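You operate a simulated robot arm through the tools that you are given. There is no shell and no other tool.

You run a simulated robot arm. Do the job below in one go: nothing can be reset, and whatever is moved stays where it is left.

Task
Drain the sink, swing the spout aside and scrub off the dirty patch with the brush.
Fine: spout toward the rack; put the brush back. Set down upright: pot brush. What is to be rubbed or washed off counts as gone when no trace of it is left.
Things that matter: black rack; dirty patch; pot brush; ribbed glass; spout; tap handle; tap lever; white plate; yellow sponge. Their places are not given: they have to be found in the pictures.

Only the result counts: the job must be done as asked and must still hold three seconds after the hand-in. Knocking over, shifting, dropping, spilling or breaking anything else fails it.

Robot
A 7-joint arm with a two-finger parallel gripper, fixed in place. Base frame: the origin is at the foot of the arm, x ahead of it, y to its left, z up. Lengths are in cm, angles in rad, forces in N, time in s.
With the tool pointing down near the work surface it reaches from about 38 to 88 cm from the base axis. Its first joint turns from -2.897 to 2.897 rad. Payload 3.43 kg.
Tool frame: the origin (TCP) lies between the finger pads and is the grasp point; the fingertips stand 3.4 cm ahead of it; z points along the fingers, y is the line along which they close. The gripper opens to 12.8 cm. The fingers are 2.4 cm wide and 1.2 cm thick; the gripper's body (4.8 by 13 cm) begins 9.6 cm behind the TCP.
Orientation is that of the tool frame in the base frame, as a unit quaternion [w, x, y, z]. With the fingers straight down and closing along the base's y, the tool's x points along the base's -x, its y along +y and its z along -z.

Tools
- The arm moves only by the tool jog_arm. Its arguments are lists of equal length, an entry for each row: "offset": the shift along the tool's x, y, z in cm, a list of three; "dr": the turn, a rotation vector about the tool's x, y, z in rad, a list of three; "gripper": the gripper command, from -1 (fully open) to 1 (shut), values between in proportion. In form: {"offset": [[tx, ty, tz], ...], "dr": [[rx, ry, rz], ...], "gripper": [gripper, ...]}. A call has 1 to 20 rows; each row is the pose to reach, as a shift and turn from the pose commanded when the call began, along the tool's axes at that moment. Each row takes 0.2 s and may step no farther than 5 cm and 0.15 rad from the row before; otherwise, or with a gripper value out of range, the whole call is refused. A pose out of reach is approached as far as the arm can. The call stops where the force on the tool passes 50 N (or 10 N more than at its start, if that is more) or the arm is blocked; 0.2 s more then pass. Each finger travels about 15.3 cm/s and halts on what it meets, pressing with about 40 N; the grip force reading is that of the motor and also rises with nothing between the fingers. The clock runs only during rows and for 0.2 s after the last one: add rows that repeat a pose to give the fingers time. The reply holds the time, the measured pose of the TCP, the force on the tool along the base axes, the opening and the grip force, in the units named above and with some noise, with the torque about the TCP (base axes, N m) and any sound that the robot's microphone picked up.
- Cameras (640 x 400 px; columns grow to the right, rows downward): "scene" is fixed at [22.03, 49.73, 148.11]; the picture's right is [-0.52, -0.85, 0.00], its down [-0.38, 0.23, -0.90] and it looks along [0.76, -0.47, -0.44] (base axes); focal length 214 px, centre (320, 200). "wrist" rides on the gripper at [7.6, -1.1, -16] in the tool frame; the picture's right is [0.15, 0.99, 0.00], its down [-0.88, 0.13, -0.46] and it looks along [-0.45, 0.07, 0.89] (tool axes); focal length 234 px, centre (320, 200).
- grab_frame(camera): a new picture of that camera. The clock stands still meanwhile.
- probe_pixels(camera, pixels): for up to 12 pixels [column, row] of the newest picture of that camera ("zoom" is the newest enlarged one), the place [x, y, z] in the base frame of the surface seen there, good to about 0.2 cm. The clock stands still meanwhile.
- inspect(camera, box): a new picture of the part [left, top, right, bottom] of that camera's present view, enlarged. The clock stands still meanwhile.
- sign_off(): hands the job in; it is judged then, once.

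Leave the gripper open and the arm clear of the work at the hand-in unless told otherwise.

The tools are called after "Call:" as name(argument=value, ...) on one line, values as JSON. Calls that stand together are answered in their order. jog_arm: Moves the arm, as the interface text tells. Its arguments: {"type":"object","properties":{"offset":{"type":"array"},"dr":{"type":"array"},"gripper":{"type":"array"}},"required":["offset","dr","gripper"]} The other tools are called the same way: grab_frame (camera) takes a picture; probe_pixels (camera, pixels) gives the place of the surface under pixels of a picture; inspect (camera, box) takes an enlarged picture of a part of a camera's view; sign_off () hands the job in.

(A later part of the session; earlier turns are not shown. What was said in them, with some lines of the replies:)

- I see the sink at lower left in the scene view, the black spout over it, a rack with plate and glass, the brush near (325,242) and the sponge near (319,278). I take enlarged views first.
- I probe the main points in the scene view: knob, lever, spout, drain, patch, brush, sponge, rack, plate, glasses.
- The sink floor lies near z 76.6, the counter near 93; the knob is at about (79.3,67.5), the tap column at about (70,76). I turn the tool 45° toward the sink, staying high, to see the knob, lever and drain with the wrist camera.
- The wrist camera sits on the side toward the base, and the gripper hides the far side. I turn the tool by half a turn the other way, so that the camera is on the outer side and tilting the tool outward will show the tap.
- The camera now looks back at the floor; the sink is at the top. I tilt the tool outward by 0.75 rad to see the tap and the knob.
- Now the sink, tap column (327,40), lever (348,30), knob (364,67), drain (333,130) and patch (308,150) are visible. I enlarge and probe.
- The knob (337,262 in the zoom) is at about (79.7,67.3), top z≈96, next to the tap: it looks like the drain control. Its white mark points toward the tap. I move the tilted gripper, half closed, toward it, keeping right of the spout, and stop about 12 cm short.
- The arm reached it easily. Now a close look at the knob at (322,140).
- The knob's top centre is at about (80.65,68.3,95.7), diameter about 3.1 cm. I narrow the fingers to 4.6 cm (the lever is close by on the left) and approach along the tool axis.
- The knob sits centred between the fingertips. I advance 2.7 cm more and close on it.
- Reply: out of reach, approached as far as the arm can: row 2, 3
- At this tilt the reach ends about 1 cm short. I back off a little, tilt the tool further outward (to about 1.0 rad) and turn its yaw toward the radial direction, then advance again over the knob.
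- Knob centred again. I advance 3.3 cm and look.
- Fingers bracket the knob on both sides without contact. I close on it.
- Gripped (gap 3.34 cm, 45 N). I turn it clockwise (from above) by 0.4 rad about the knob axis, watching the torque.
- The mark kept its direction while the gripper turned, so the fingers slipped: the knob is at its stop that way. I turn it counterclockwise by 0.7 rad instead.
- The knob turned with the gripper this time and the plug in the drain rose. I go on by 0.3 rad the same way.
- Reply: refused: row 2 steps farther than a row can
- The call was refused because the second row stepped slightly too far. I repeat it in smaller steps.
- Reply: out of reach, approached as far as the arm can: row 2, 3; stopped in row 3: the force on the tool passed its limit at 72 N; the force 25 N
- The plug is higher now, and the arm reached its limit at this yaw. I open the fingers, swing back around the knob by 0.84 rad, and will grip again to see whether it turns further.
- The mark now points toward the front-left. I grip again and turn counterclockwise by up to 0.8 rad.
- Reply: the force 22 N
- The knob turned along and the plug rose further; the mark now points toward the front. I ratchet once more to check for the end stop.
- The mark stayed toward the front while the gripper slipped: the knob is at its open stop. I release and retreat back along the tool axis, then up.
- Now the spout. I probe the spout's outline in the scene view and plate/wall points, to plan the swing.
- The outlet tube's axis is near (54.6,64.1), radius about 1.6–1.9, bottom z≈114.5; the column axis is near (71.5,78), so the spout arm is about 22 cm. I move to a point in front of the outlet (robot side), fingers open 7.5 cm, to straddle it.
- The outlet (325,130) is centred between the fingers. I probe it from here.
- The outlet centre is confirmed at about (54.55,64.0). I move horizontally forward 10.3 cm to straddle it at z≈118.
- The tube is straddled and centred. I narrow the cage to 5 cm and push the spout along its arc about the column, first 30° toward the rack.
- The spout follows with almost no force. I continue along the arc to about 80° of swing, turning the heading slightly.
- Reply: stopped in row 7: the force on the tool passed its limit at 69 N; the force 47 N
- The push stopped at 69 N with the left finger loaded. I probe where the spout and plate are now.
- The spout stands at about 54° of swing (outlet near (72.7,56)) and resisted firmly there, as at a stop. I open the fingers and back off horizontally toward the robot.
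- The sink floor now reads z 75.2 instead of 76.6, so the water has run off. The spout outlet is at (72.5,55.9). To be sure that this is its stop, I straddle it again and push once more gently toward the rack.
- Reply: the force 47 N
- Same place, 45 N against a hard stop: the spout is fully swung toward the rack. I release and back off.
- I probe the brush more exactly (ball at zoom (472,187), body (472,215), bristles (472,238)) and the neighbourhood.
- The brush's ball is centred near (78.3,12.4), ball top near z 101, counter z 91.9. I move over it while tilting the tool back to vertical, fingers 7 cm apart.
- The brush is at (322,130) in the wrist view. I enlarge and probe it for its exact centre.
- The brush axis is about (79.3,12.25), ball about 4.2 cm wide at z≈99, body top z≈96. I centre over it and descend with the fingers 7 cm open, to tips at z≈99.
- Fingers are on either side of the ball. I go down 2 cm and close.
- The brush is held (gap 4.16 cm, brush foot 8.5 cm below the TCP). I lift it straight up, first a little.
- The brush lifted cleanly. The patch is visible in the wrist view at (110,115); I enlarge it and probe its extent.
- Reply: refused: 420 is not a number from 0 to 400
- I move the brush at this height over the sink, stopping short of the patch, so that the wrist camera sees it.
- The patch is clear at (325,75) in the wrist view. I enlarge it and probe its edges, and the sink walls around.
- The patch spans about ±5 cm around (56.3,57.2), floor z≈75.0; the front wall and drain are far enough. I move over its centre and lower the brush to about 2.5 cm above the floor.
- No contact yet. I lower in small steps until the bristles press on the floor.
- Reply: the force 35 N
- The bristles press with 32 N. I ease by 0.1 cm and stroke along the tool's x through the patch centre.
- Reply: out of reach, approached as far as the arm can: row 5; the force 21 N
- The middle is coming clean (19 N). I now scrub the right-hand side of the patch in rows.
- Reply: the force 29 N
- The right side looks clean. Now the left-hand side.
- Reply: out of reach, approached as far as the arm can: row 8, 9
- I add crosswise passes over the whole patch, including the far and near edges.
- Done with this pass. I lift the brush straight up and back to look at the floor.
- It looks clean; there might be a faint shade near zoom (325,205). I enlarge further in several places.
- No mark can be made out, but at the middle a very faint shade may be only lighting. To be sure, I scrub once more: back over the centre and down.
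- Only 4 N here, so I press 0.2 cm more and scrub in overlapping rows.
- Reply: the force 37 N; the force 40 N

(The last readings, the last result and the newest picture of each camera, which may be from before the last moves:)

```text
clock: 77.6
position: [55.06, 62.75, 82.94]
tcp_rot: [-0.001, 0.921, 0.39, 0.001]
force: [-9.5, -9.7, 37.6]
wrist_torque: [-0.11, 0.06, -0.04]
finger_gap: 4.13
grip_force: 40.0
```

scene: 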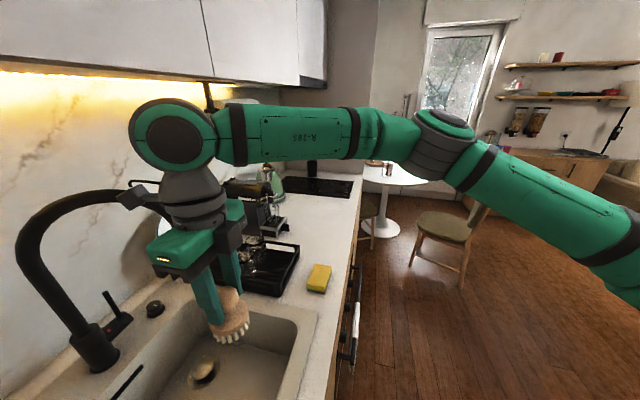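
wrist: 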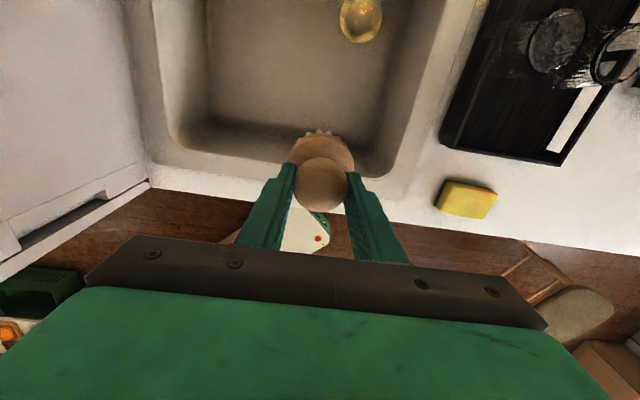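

Good pressure (35 N). I lift up and back to look again.

Call:
jog_arm(offset=[[0, 0, -2], [0, 0, -6.5], [0, 0, -11], [0, 0, -15.5], [0, 0, -20], [0, 0, -24.5], [0, 0, -29], [-3, 1.5, -32], [-6, 3, -34], [-9, 4.5, -36], [-11.5, 5.5, -36]], dr=[[0, 0, 0], [0, 0, 0], [0, 0, 0], [0, 0, 0], [0, 0, 0], [0, 0, 0], [0, 0, 0], [0, 0, 0], [0, 0, 0], [0, 0, 0], [0, 0, 0]], gripper=[1, 1, 1, 1, 1, 1, 1, 1, 1, 1, 1])

Call:
grab_frame(camera="wrist")

Call:
inspect(camera="wrist", box=[240, 20, 400, 120])

Call:
inspect(camera="wrist", box=[256, 110, 384, 230])

Call:
inspect(camera="scene", box=[150, 250, 310, 350])

```text
clock: 80.0
position: [51.19, 50.22, 118.69]
tcp_rot: [0.001, 0.921, 0.39, 0.001]
force: [0.6, 1.0, -0.7]
wrist_torque: [-0.07, -0.01, 0.0]
finger_gap: 4.15
grip_force: 39.8
```

```text
taken
```

wrist: 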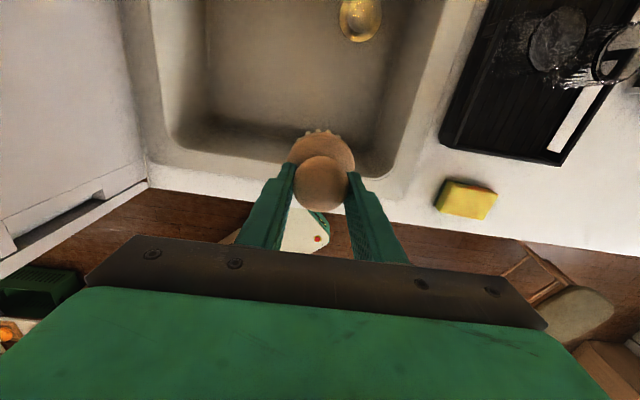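

```text
4.00 times, centred on (320, 70) of wrist
```

zoom: 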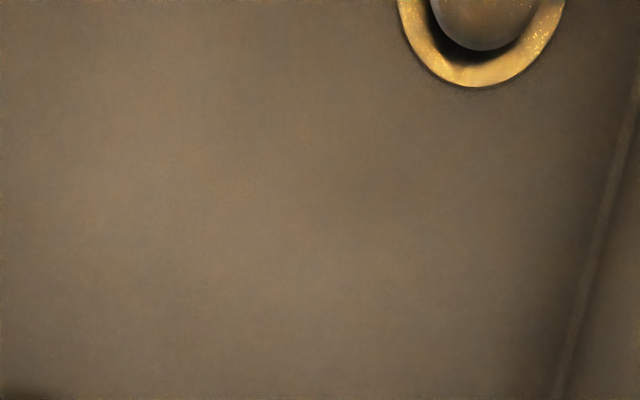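

```text
3.33 times, centred on (320, 170) of wrist
```

zoom: 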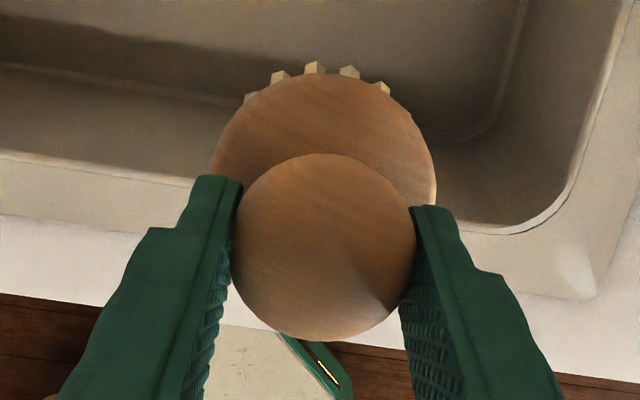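

```text
4.00 times, centred on (230, 300) of scene
```

zoom: 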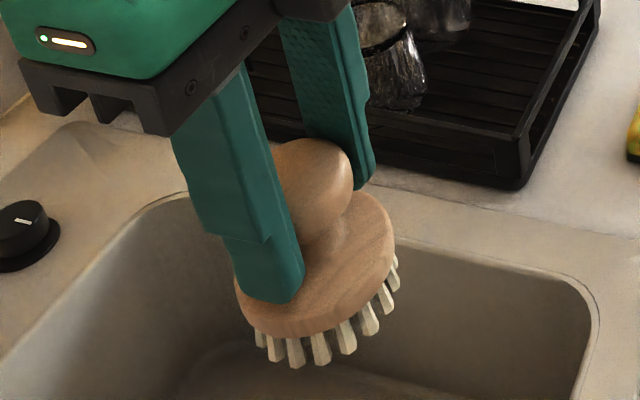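

The floor is clean and the brush still sits straight in the grip; its foot is now about 8.0 cm below the TCP. I carry it back above its old place (79.2,12.3).

Call:
jog_arm(offset=[[-0.696, 4.227, 0], [-1.39, 8.45, 0], [-2.09, 12.68, 0], [-2.79, 16.91, 0], [-3.48, 21.14, 0], [-4.18, 25.36, 0], [-4.87, 29.59, 0], [-5.57, 33.82, 0], [-6.27, 38.05, 0], [-6.96, 42.27, 0], [-7.66, 46.5, 0], [-7.66, 46.5, 0]], dr=[[0, 0, 0.0455], [0, 0, 0.091], [0, 0, 0.1365], [0, 0, 0.182], [0, 0, 0.2275], [0, 0, 0.273], [0, 0, 0.3185], [0, 0, 0.364], [0, 0, 0.4095], [0, 0, 0.455], [0, 0, 0.5], [0, 0, 0.5]], gripper=[1, 1, 1, 1, 1, 1, 1, 1, 1, 1, 1, 1])

Call:
grab_frame(camera="wrist")

Call:
inspect(camera="scene", box=[240, 130, 400, 230])

```text
clock: 82.6
position: [79.05, 12.54, 118.96]
tcp_rot: [0.0, 0.989, 0.15, -0.001]
force: [-0.4, 0.7, -1.1]
wrist_torque: [-0.02, 0.01, 0.02]
finger_gap: 4.13
grip_force: 40.3
```

```text
taken
```

wrist: 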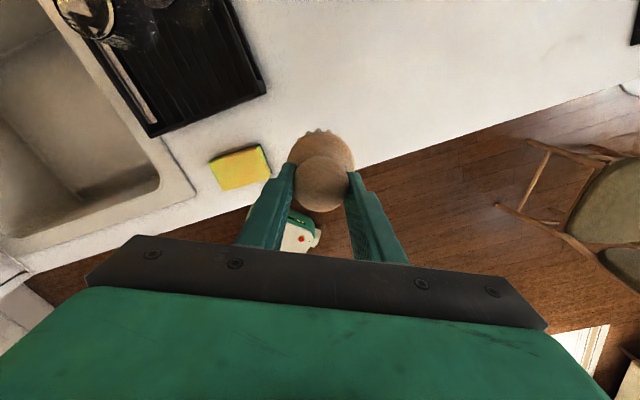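

```text
4.00 times, centred on (320, 180) of scene
```

zoom: 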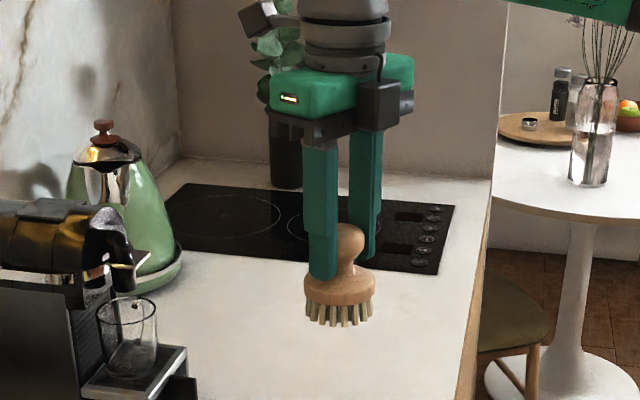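

The brush is above its place, nearly upright. I lower it to about 1.5 cm above the counter.

Call:
jog_arm(offset=[[0.07, 0.2, 4.5], [0.07, 0.2, 9], [0.07, 0.2, 13.5], [0.07, 0.2, 16], [0.07, 0.2, 17.4], [0.07, 0.2, 17.4]], dr=[[0, 0, 0], [0, 0, 0], [0, 0, 0], [0, 0, 0], [0, 0, 0], [0, 0, 0]], gripper=[1, 1, 1, 1, 1, 1])

Call:
inspect(camera="scene", box=[276, 200, 372, 260])

```text
clock: 84.0
position: [79.29, 12.32, 101.71]
tcp_rot: [0.0, 0.989, 0.15, 0.001]
force: [-0.4, 0.3, -0.6]
wrist_torque: [-0.01, -0.03, 0.01]
finger_gap: 4.16
grip_force: 39.6
```

```text
6.67 times, centred on (324, 230) of scene
```

zoom: 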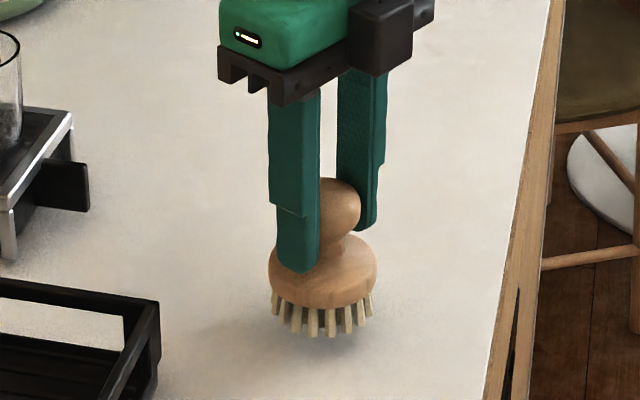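

About 1.7 cm above the counter. I lower slowly in small steps until a light contact.

Call:
jog_arm(offset=[[0, 0, 0.5], [0, 0, 0.9], [0, 0, 1.2], [0, 0, 1.4]], dr=[[0, 0, 0], [0, 0, 0], [0, 0, 0], [0, 0, 0]], gripper=[1, 1, 1, 1])

```text
clock: 85.0
position: [79.38, 12.49, 100.23]
tcp_rot: [0.0, 0.989, 0.151, 0.001]
force: [1.1, 0.6, 0.2]
wrist_torque: [-0.02, -0.01, 0.02]
finger_gap: 4.12
grip_force: 40.5
```

No contact yet; further in steps of 0.1–0.2 cm.

Call:
jog_arm(offset=[[0, 0, 0.15], [0, 0, 0.25]], dr=[[0, 0, 0], [0, 0, 0]], gripper=[1, 1])

Call:
inspect(camera="scene", box=[276, 200, 372, 260])

```text
clock: 85.6
position: [79.27, 12.42, 100.03]
tcp_rot: [0.001, 0.989, 0.15, 0.001]
force: [-0.1, 1.0, -0.9]
wrist_torque: [0.01, -0.03, -0.02]
finger_gap: 4.12
grip_force: 40.1
```

```text
6.67 times, centred on (324, 230) of scene
```

zoom: 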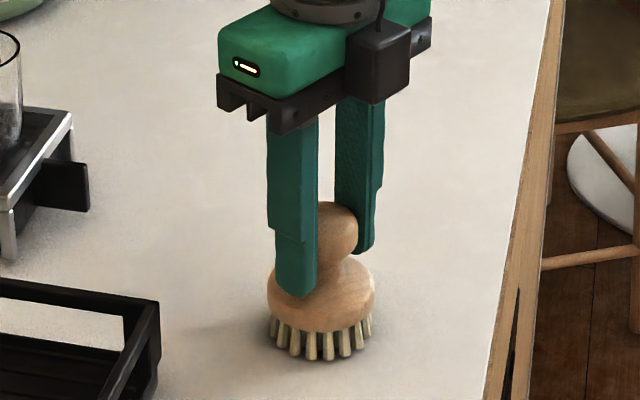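

Call:
jog_arm(offset=[[0, 0, 0.1], [0, 0, 0.2]], dr=[[0, 0, 0], [0, 0, 0]], gripper=[1, 1])

```text
clock: 86.2
position: [79.34, 12.56, 99.91]
tcp_rot: [0.0, 0.989, 0.151, 0.001]
force: [-0.4, 2.7, 4.6]
wrist_torque: [0.17, -0.07, 0.05]
finger_gap: 4.17
grip_force: 40.2
```

First contact (5 N). I lower 0.1 cm more so the bristles level out, then open the fingers slowly.

Call:
jog_arm(offset=[[0, 0, 0.1], [0, 0, 0.1], [0, 0, 0.1]], dr=[[0, 0, 0], [0, 0, 0], [0, 0, 0]], gripper=[1, 1, 1])

Call:
jog_arm(offset=[[0, 0, 0], [0, 0, 0], [0, 0, 0], [0, 0, 0], [0, 0, 0]], dr=[[0, 0, 0], [0, 0, 0], [0, 0, 0], [0, 0, 0], [0, 0, 0]], gripper=[0.33, 0.28, 0.2, 0.05, -0.1])

Call:
inspect(camera="scene", box=[276, 200, 372, 260])

Call:
grab_frame(camera="wrist")

```text
clock: 87.0
position: [79.46, 12.45, 99.83]
tcp_rot: [0.0, 0.989, 0.15, 0.002]
force: [-5.9, 3.2, 33.1]
wrist_torque: [0.44, -0.52, 0.11]
finger_gap: 4.14
grip_force: 40.2
```

```text
clock: 88.2
position: [79.37, 12.45, 99.62]
tcp_rot: [0.0, 0.989, 0.151, 0.002]
force: [0.1, -0.1, -0.1]
wrist_torque: [0.01, 0.0, -0.01]
finger_gap: 7.06
grip_force: 0.0
```

```text
6.67 times, centred on (324, 230) of scene
```

zoom: 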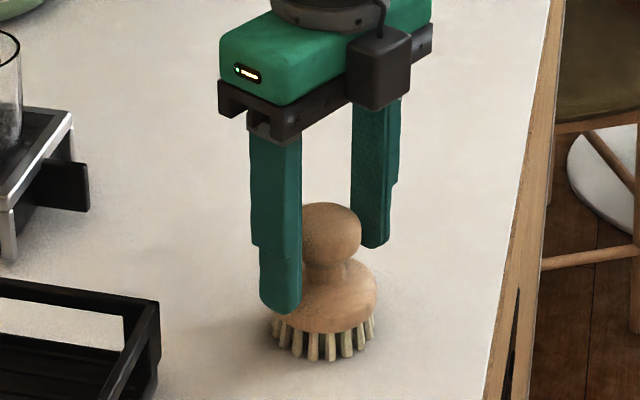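

```text
taken
```

wrist: 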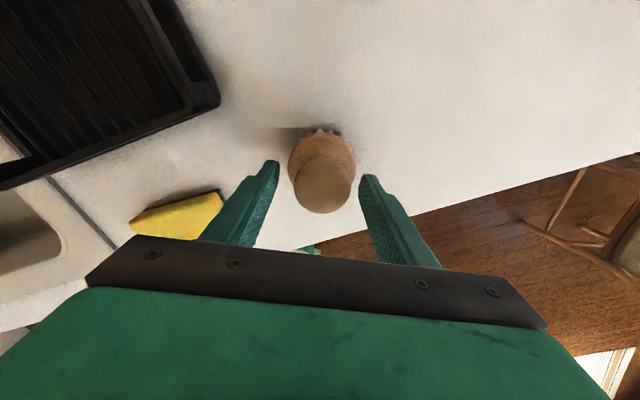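

The brush stands upright on its bristles, fingers free on both sides. I lift straight up and clear away.

Call:
jog_arm(offset=[[0, 0, -3], [0, 0, -7.5], [0, 0, -12], [0, 0, -16.5], [0, 0, -21], [-4, 0, -24], [-8.5, 0, -26], [-13, 0, -28], [-17.5, 0, -30], [-22, 0, -31]], dr=[[0, 0, 0], [0, 0, 0], [0, 0, 0], [0, 0, 0], [0, 0, 0], [0, 0, 0], [0, 0, 0], [0, 0, 0], [0, 0, 0], [0, 0, 0]], gripper=[-0.1, -0.1, -0.1, -0.1, -0.1, -0.5, -1, -1, -1, -1])

Call:
grab_frame(camera="scene")

Call:
inspect(camera="scene", box=[0, 200, 320, 400])

Call:
inspect(camera="scene", box=[200, 180, 360, 300])

Call:
probe_pixels(camera="zoom", pixels=[[472, 188], [452, 215], [493, 215], [472, 220], [455, 240], [490, 240], [470, 330]])

Call:
probe_pixels(camera="scene", pixels=[[190, 250], [186, 230], [232, 392], [260, 355], [203, 370]])

```text
clock: 90.4
position: [58.02, 5.86, 129.91]
tcp_rot: [-0.006, 0.988, 0.152, -0.005]
force: [0.2, 0.7, -1.0]
wrist_torque: [-0.1, 0.05, -0.01]
finger_gap: 12.8
grip_force: 0.0
```

```text
taken
```

scene: 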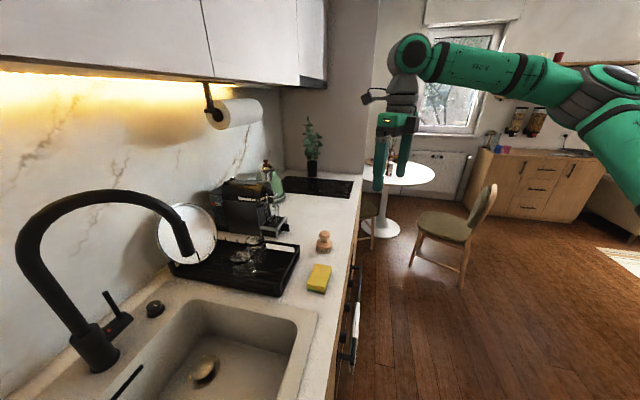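

```text
2.00 times, centred on (160, 300) of scene
```

zoom: 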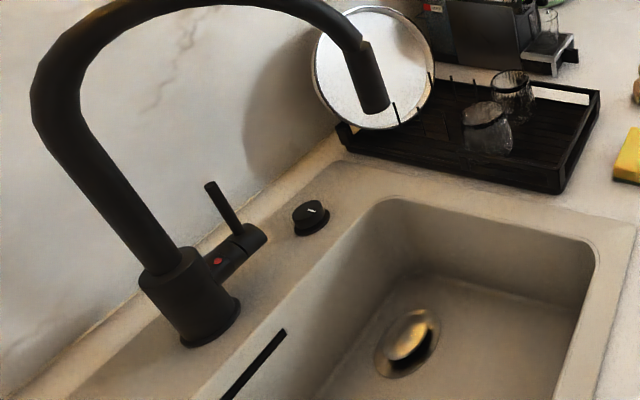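

```text
3.33 times, centred on (280, 240) of scene
```

zoom: 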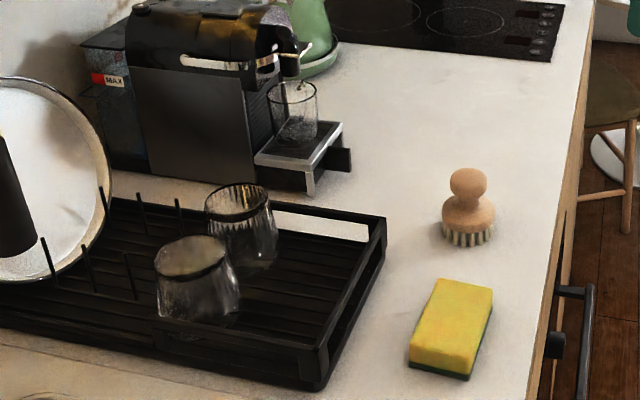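

```text
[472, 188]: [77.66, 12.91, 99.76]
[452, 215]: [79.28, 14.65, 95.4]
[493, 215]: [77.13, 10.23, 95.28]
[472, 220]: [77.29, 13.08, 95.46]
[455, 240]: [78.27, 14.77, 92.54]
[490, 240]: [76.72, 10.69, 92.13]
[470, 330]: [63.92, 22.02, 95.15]
```

```text
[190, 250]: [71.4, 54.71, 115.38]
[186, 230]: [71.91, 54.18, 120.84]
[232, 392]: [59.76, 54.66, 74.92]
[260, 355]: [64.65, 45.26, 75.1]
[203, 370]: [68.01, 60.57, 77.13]
```

The brush is back in place (within about 0.4 cm), the spout stays toward the rack, the knob stays open. I move the arm to the early viewing pose to check the sink floor once more without shade.

Call:
jog_arm(offset=[[-1.77, -3.76, -0.91], [-3.54, -7.51, -1.83], [-5.31, -11.27, -2.74], [-7.09, -15.03, -3.66], [-8.86, -18.79, -4.57], [-10.63, -22.54, -5.49], [-12.4, -26.3, -6.4]], dr=[[0, 0, -0.097], [0, 0, -0.194], [0, 0, -0.291], [0, 0, -0.389], [0, 0, -0.486], [0, 0, -0.583], [0, 0, -0.68]], gripper=[-1, -1, -1, -1, -1, -1, -1])

Call:
jog_arm(offset=[[0, 0, 0], [0, 0, 0], [0, 0, 0], [0, 0, 0], [0, 0, 0]], dr=[[0, 0.149, 0], [0, 0.298, 0], [0, 0.447, 0], [0, 0.596, 0], [0, 0.745, 0]], gripper=[-1, -1, -1, -1, -1])

Call:
grab_frame(camera="wrist")

Call:
inspect(camera="wrist", box=[200, 40, 400, 210])

Call:
inspect(camera="wrist", box=[260, 115, 356, 175])

```text
clock: 92.0
position: [39.06, 27.0, 135.81]
tcp_rot: [-0.016, 0.883, 0.469, -0.01]
force: [1.1, 0.4, 0.5]
wrist_torque: [0.07, 0.01, 0.0]
finger_gap: 12.8
grip_force: 0.0
```

```text
clock: 93.2
position: [38.54, 27.4, 136.93]
tcp_rot: [-0.172, 0.82, 0.439, 0.323]
force: [0.2, 1.5, -0.4]
wrist_torque: [-0.02, -0.03, 0.0]
finger_gap: 12.81
grip_force: 0.0
```

```text
taken
```

wrist: 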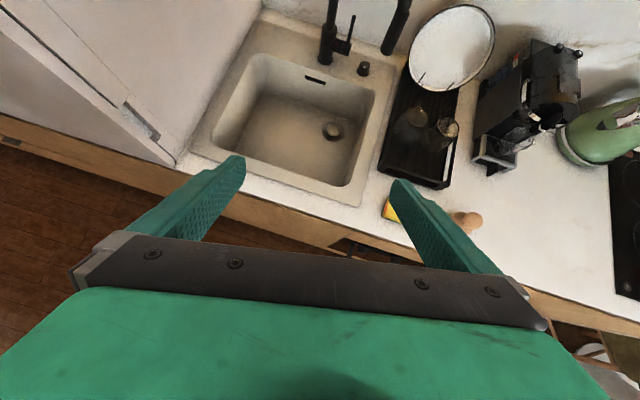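

```text
2.35 times, centred on (300, 125) of wrist
```

zoom: 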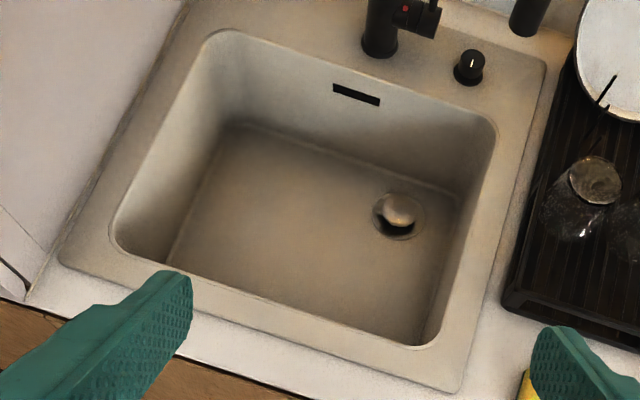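

```text
6.67 times, centred on (308, 145) of wrist
```

zoom: 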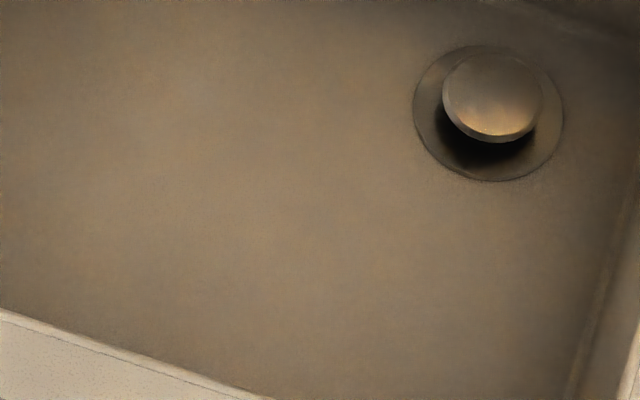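

The floor is clean, the sink is empty with the plug up, the spout stands toward the rack, the brush is upright in its place, and nothing else has moved. The gripper is open and the arm is clear, so I hand in.

Call:
sign_off()

```text
The job is handed in.
```

I drained the sink, swung the spout aside toward the rack, scrubbed off the dirty patch and put the brush back. The job is handed in, but no verdict came back.

- **Sink:** I turned the knob beside the tap to its open stop. The plug rose and the water ran out: the lowest surface in the basin went from about z 76.6 to 75.0 cm.
- **Spout:** It went about 53° toward the rack and then hit a hard stop. A second push didn't move it any further. The outlet is about 16 cm to the side of where the patch was, still over the basin edge on the rack side.
- **Dirty patch:** I scrubbed it in overlapping rows, and the last close-up shows no trace left.
- **Brush:** It stands upright on its bristles, about 0.4 cm from where it was.

In the last pictures the plate, glasses, rack and sponge are where they were. The gripper is open and the arm is clear of the work.
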